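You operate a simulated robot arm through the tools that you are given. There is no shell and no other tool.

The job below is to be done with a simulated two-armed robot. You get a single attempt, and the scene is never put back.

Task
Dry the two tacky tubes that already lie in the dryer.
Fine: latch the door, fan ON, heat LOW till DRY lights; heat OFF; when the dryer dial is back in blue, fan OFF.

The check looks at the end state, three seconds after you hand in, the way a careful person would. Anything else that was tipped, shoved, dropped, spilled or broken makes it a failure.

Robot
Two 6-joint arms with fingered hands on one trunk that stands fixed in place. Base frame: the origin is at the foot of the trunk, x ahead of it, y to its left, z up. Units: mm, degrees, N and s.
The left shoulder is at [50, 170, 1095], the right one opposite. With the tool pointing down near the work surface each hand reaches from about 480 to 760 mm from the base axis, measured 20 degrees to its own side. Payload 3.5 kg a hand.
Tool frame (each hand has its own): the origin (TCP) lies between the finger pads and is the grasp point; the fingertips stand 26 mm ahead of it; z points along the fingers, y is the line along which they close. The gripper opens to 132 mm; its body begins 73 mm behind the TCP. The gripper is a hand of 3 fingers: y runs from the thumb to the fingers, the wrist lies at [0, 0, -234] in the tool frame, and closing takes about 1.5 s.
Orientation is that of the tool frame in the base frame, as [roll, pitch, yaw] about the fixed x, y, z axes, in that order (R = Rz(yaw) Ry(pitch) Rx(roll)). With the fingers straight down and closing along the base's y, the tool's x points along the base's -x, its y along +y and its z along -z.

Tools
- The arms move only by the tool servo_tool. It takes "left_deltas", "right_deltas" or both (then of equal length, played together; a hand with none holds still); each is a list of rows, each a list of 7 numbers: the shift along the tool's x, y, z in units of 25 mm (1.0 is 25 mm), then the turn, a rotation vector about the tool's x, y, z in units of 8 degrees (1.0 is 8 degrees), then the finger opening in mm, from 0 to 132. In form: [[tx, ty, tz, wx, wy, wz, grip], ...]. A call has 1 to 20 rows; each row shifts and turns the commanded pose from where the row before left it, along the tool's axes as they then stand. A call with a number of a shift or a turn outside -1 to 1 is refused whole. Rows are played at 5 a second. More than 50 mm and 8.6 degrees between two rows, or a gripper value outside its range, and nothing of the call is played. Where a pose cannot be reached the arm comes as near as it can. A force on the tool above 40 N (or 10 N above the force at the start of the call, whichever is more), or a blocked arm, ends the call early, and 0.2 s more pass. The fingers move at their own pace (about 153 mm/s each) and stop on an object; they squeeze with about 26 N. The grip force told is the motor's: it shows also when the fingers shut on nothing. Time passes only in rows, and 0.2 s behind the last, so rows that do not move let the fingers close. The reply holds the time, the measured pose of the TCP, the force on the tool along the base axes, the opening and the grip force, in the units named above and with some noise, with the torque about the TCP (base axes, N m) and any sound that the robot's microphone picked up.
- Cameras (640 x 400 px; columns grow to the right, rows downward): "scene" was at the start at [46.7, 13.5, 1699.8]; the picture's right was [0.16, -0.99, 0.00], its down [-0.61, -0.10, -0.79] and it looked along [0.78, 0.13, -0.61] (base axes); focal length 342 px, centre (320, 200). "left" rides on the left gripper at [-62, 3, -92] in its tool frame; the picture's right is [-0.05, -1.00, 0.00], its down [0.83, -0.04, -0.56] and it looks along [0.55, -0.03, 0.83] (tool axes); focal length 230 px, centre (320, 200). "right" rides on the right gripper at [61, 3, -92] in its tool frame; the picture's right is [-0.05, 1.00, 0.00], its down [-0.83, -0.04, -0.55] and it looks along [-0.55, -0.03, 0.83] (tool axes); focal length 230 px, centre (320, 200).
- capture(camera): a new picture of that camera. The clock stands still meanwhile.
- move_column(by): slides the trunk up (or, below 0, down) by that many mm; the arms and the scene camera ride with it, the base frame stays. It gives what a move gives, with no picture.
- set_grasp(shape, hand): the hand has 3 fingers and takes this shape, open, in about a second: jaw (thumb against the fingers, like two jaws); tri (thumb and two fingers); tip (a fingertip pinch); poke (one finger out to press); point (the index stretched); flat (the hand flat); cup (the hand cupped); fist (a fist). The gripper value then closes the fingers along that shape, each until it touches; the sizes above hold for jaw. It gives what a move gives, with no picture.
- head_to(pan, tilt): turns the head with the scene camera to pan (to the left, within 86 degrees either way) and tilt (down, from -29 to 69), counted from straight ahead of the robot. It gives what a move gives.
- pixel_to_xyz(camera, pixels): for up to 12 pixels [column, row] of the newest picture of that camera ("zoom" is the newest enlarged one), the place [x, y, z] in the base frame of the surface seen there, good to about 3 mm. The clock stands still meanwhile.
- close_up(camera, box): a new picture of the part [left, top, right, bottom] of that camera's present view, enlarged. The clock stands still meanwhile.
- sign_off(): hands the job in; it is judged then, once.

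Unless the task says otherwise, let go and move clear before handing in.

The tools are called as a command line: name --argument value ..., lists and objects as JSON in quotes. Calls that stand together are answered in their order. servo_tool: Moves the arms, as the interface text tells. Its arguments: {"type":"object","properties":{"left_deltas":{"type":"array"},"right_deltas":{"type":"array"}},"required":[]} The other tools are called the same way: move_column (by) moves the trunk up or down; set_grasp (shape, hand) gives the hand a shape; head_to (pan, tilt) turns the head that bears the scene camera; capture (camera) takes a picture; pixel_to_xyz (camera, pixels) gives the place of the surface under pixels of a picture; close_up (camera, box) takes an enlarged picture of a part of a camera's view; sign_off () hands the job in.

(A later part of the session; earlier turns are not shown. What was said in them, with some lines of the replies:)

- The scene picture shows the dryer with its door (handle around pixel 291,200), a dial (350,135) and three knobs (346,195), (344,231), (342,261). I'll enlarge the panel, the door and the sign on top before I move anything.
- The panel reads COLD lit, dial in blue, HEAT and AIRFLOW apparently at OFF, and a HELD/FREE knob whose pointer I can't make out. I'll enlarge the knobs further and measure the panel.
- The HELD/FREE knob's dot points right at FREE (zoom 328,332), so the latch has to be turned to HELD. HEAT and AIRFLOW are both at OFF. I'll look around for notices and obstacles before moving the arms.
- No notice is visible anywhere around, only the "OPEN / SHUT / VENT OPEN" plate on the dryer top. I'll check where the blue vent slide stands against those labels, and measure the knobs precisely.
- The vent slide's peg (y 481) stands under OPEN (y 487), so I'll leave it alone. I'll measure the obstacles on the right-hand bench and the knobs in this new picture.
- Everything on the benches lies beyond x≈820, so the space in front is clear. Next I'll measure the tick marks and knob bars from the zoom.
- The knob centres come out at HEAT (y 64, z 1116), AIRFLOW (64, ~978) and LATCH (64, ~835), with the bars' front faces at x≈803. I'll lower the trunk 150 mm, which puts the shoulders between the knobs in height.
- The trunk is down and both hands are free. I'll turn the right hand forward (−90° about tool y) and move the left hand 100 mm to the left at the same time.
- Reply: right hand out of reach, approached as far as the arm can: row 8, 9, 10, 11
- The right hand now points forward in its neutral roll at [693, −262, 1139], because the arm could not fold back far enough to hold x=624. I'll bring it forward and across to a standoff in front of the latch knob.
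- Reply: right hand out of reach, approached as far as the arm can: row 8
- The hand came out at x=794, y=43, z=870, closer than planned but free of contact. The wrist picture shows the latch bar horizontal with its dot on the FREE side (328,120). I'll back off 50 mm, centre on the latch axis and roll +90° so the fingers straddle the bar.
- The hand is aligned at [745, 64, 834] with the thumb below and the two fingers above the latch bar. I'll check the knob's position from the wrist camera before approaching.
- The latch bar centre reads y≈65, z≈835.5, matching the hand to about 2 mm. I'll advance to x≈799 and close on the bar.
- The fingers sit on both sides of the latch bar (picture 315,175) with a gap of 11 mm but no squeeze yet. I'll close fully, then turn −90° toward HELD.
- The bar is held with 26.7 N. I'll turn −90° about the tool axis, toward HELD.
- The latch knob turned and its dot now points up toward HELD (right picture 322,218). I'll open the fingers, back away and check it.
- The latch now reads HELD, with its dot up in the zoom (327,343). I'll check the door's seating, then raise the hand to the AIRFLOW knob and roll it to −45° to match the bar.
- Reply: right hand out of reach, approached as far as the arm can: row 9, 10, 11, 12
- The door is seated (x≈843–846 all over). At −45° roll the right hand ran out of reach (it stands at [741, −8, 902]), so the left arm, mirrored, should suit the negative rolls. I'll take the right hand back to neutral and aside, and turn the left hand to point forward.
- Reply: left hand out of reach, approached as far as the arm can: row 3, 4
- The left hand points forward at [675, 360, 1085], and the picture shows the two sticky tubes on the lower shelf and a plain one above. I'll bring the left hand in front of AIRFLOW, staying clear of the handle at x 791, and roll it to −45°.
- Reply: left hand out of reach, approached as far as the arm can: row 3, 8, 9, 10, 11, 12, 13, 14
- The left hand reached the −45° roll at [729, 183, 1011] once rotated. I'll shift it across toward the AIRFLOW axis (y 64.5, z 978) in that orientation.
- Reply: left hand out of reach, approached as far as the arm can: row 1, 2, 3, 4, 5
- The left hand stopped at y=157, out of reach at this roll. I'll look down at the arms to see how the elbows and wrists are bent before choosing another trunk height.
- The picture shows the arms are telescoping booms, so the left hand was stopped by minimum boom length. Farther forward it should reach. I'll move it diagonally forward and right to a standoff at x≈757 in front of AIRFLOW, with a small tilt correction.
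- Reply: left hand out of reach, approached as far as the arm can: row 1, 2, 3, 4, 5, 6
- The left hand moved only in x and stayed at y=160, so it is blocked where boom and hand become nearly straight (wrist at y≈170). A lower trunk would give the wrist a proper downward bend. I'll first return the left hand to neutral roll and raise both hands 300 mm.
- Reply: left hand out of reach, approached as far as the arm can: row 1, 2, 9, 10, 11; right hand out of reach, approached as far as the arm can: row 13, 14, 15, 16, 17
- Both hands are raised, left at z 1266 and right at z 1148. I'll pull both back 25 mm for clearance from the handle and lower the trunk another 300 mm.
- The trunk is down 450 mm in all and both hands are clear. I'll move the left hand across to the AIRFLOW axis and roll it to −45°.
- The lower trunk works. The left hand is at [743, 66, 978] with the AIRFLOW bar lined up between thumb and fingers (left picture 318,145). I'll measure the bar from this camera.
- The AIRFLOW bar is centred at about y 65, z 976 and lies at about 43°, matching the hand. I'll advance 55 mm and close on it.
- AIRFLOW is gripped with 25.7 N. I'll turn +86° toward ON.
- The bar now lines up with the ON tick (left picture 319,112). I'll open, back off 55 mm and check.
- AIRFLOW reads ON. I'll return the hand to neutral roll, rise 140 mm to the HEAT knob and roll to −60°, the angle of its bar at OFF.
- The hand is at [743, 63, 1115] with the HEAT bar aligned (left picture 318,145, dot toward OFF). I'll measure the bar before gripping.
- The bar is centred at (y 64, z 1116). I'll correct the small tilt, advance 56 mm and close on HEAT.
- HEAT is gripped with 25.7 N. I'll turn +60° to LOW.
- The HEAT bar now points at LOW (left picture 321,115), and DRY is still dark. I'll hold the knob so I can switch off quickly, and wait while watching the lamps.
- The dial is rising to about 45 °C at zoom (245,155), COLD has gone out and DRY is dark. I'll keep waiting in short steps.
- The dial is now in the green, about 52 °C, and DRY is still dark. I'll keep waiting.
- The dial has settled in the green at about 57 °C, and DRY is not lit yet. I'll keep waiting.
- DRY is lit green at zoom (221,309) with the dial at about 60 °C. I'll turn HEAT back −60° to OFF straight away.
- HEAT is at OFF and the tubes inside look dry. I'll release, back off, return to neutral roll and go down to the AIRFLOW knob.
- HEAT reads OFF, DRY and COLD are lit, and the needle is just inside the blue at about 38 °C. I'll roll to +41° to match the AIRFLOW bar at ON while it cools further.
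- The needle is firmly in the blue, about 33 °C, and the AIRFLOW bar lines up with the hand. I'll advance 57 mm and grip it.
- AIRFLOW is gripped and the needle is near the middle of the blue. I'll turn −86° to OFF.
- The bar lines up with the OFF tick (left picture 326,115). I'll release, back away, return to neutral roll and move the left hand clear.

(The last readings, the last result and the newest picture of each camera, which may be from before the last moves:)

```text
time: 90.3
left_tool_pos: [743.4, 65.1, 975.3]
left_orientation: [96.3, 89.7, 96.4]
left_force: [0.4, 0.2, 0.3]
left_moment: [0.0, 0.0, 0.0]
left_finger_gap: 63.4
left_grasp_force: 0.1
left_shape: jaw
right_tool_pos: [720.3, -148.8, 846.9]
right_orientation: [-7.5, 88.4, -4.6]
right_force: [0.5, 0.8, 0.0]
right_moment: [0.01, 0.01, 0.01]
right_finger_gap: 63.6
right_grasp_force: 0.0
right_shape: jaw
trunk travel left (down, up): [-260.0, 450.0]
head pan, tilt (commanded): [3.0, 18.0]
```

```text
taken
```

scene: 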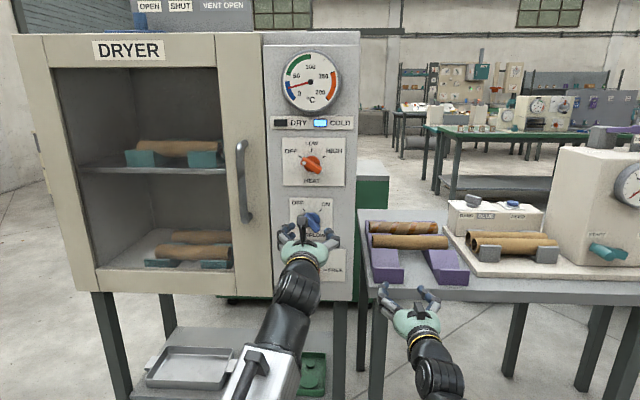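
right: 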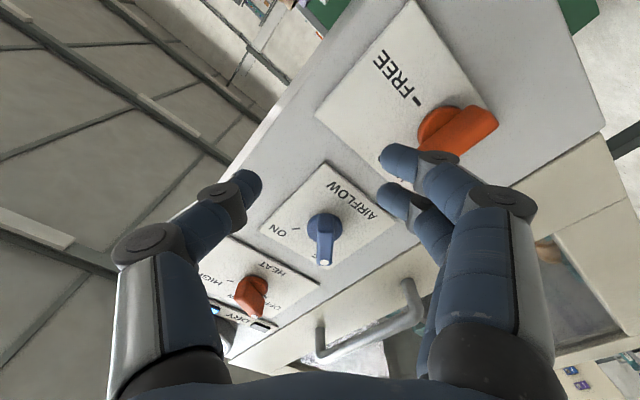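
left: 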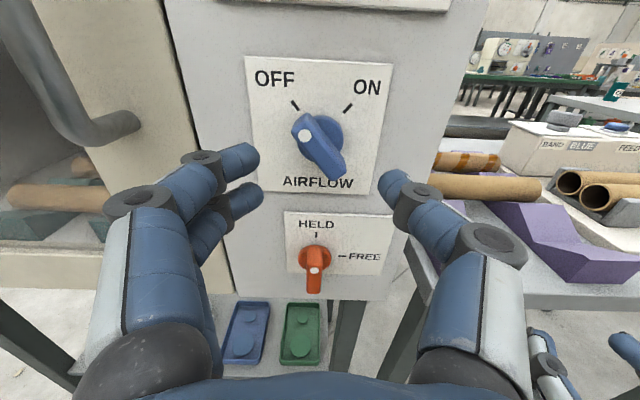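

AIRFLOW is at OFF, the latch is at HELD, COLD is lit and DRY has gone out with the fan. I'll move the left hand clear and inspect the panel and tubes closely.

servo_tool --left_deltas '[[0, 0, -0.5, 0, 0, 0, 64], [0, 0.9, -0.4, 0, 0, 0, 64], [0, 0.98, 0, 0, 0, 0, 64], [0, 0.98, 0, 0, 0, 0, 64], [0, 0.98, 0, 0, 0, 0, 64], [0, 0.5, 0, 0, 0, 0, 64], [0, 0, 0, 0, 0, 0, 64]]'

close_up --camera "scene" --box '[250, 30, 370, 300]'

close_up --camera "scene" --box '[130, 120, 270, 290]'

capture --camera "scene"

```text
time: 91.9
left_tool_pos: [720.2, 174.5, 977.3]
left_orientation: [96.4, 89.8, 96.5]
left_force: [0.1, -0.6, -0.3]
left_moment: [-0.02, -0.01, -0.01]
left_finger_gap: 63.4
left_grasp_force: 0.0
left_shape: jaw
right_tool_pos: [720.7, -149.3, 847.3]
right_orientation: [-7.6, 88.4, -4.6]
right_force: [0.5, 0.8, -1.2]
right_moment: [-0.01, 0.01, -0.02]
right_finger_gap: 63.4
right_grasp_force: 0.1
right_shape: jaw
trunk travel left (down, up): [-260.0, 450.0]
head pan, tilt (commanded): [3.0, 18.0]
```

```text
1.48 times, centred on (310, 165) of scene
```

zoom: 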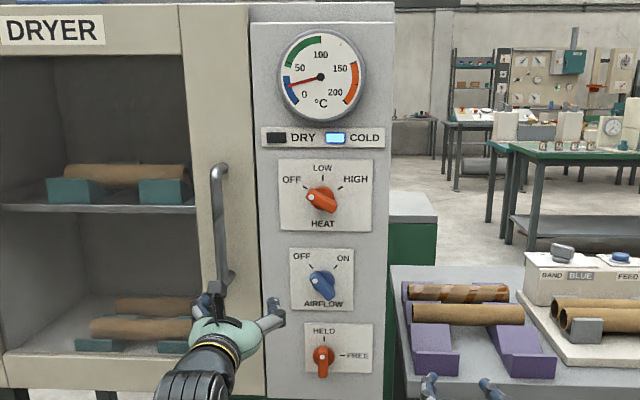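

```text
2.35 times, centred on (200, 205) of scene
```

zoom: 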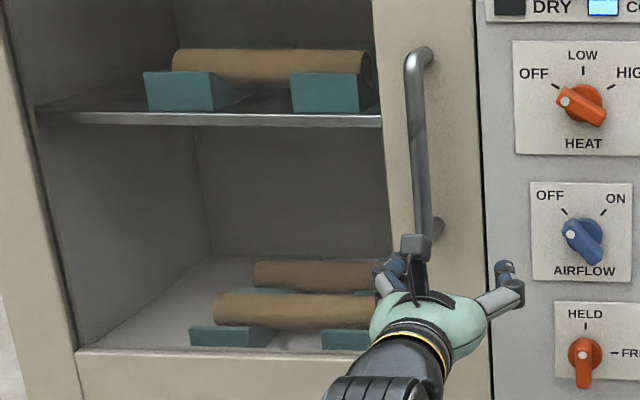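

```text
taken
```

scene: 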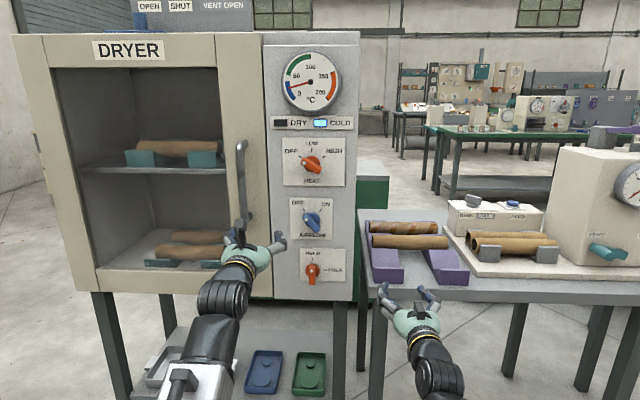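

The tubes inside show no tacky stripes any more. HEAT is OFF, AIRFLOW is OFF, the latch is HELD and the dial is in the blue. I'll draw the left hand farther back from the handle before handing in.

servo_tool --left_deltas '[[0, 0, -1, 0, 0, 0, 64], [0, 0, -1, 0, 0, 0, 64], [0, 0, -0.8, 0, 0, 0, 64], [0, 0, 0, 0, 0, 0, 64], [0, 0, 0, 0, 0, 0, 64]]'

close_up --camera "scene" --box '[250, 30, 370, 300]'

capture --camera "scene"

```text
time: 93.1
left_tool_pos: [654.9, 172.8, 980.6]
left_orientation: [109.8, 89.8, 109.8]
left_force: [0.2, -0.4, 0.3]
left_moment: [0.0, 0.02, -0.02]
left_finger_gap: 63.5
left_grasp_force: 0.1
left_shape: jaw
left hand out of reach, approached as far as the arm can: row 3
right_tool_pos: [720.5, -149.8, 846.9]
right_orientation: [-7.5, 88.5, -4.6]
right_force: [0.9, 0.6, -1.0]
right_moment: [-0.01, 0.01, -0.02]
right_finger_gap: 63.8
right_grasp_force: 0.0
right_shape: jaw
trunk travel left (down, up): [-260.0, 450.0]
head pan, tilt (commanded): [3.0, 18.0]
```

```text
1.48 times, centred on (310, 165) of scene
```

zoom: 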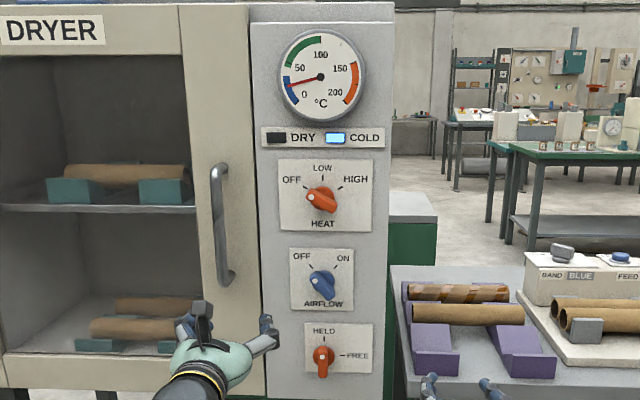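

```text
taken
```

scene: 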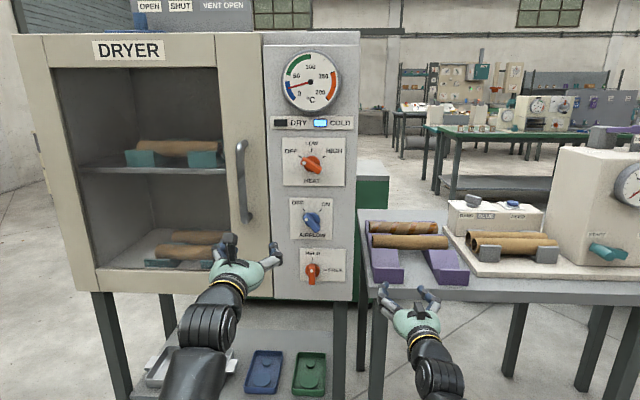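

The panel shows HEAT OFF, AIRFLOW OFF, the latch HELD, COLD lit and the needle in the blue. Both hands are open and clear and nothing else has moved, so I'm handing in.

sign_off

```text
The job is handed in.
```

The two tacky tubes in the dryer look dry: the shiny stripes they had at the start are gone.

- **Latch:** I turned the door latch from FREE to HELD, and it is still at HELD.
- **Drying:** I ran the fan with heat on LOW until the DRY lamp lit, at about 60 °C, then turned the heat OFF.
- **Cooling:** I left the fan on until the dial was well inside the blue and COLD had lit, then turned it OFF.

The DRY lamp went out again after the fan was turned off. I left the vent slide on top of the dryer at OPEN, since the task didn't mention it. I saw nothing else tipped or moved, and both hands were open and clear when I handed in.
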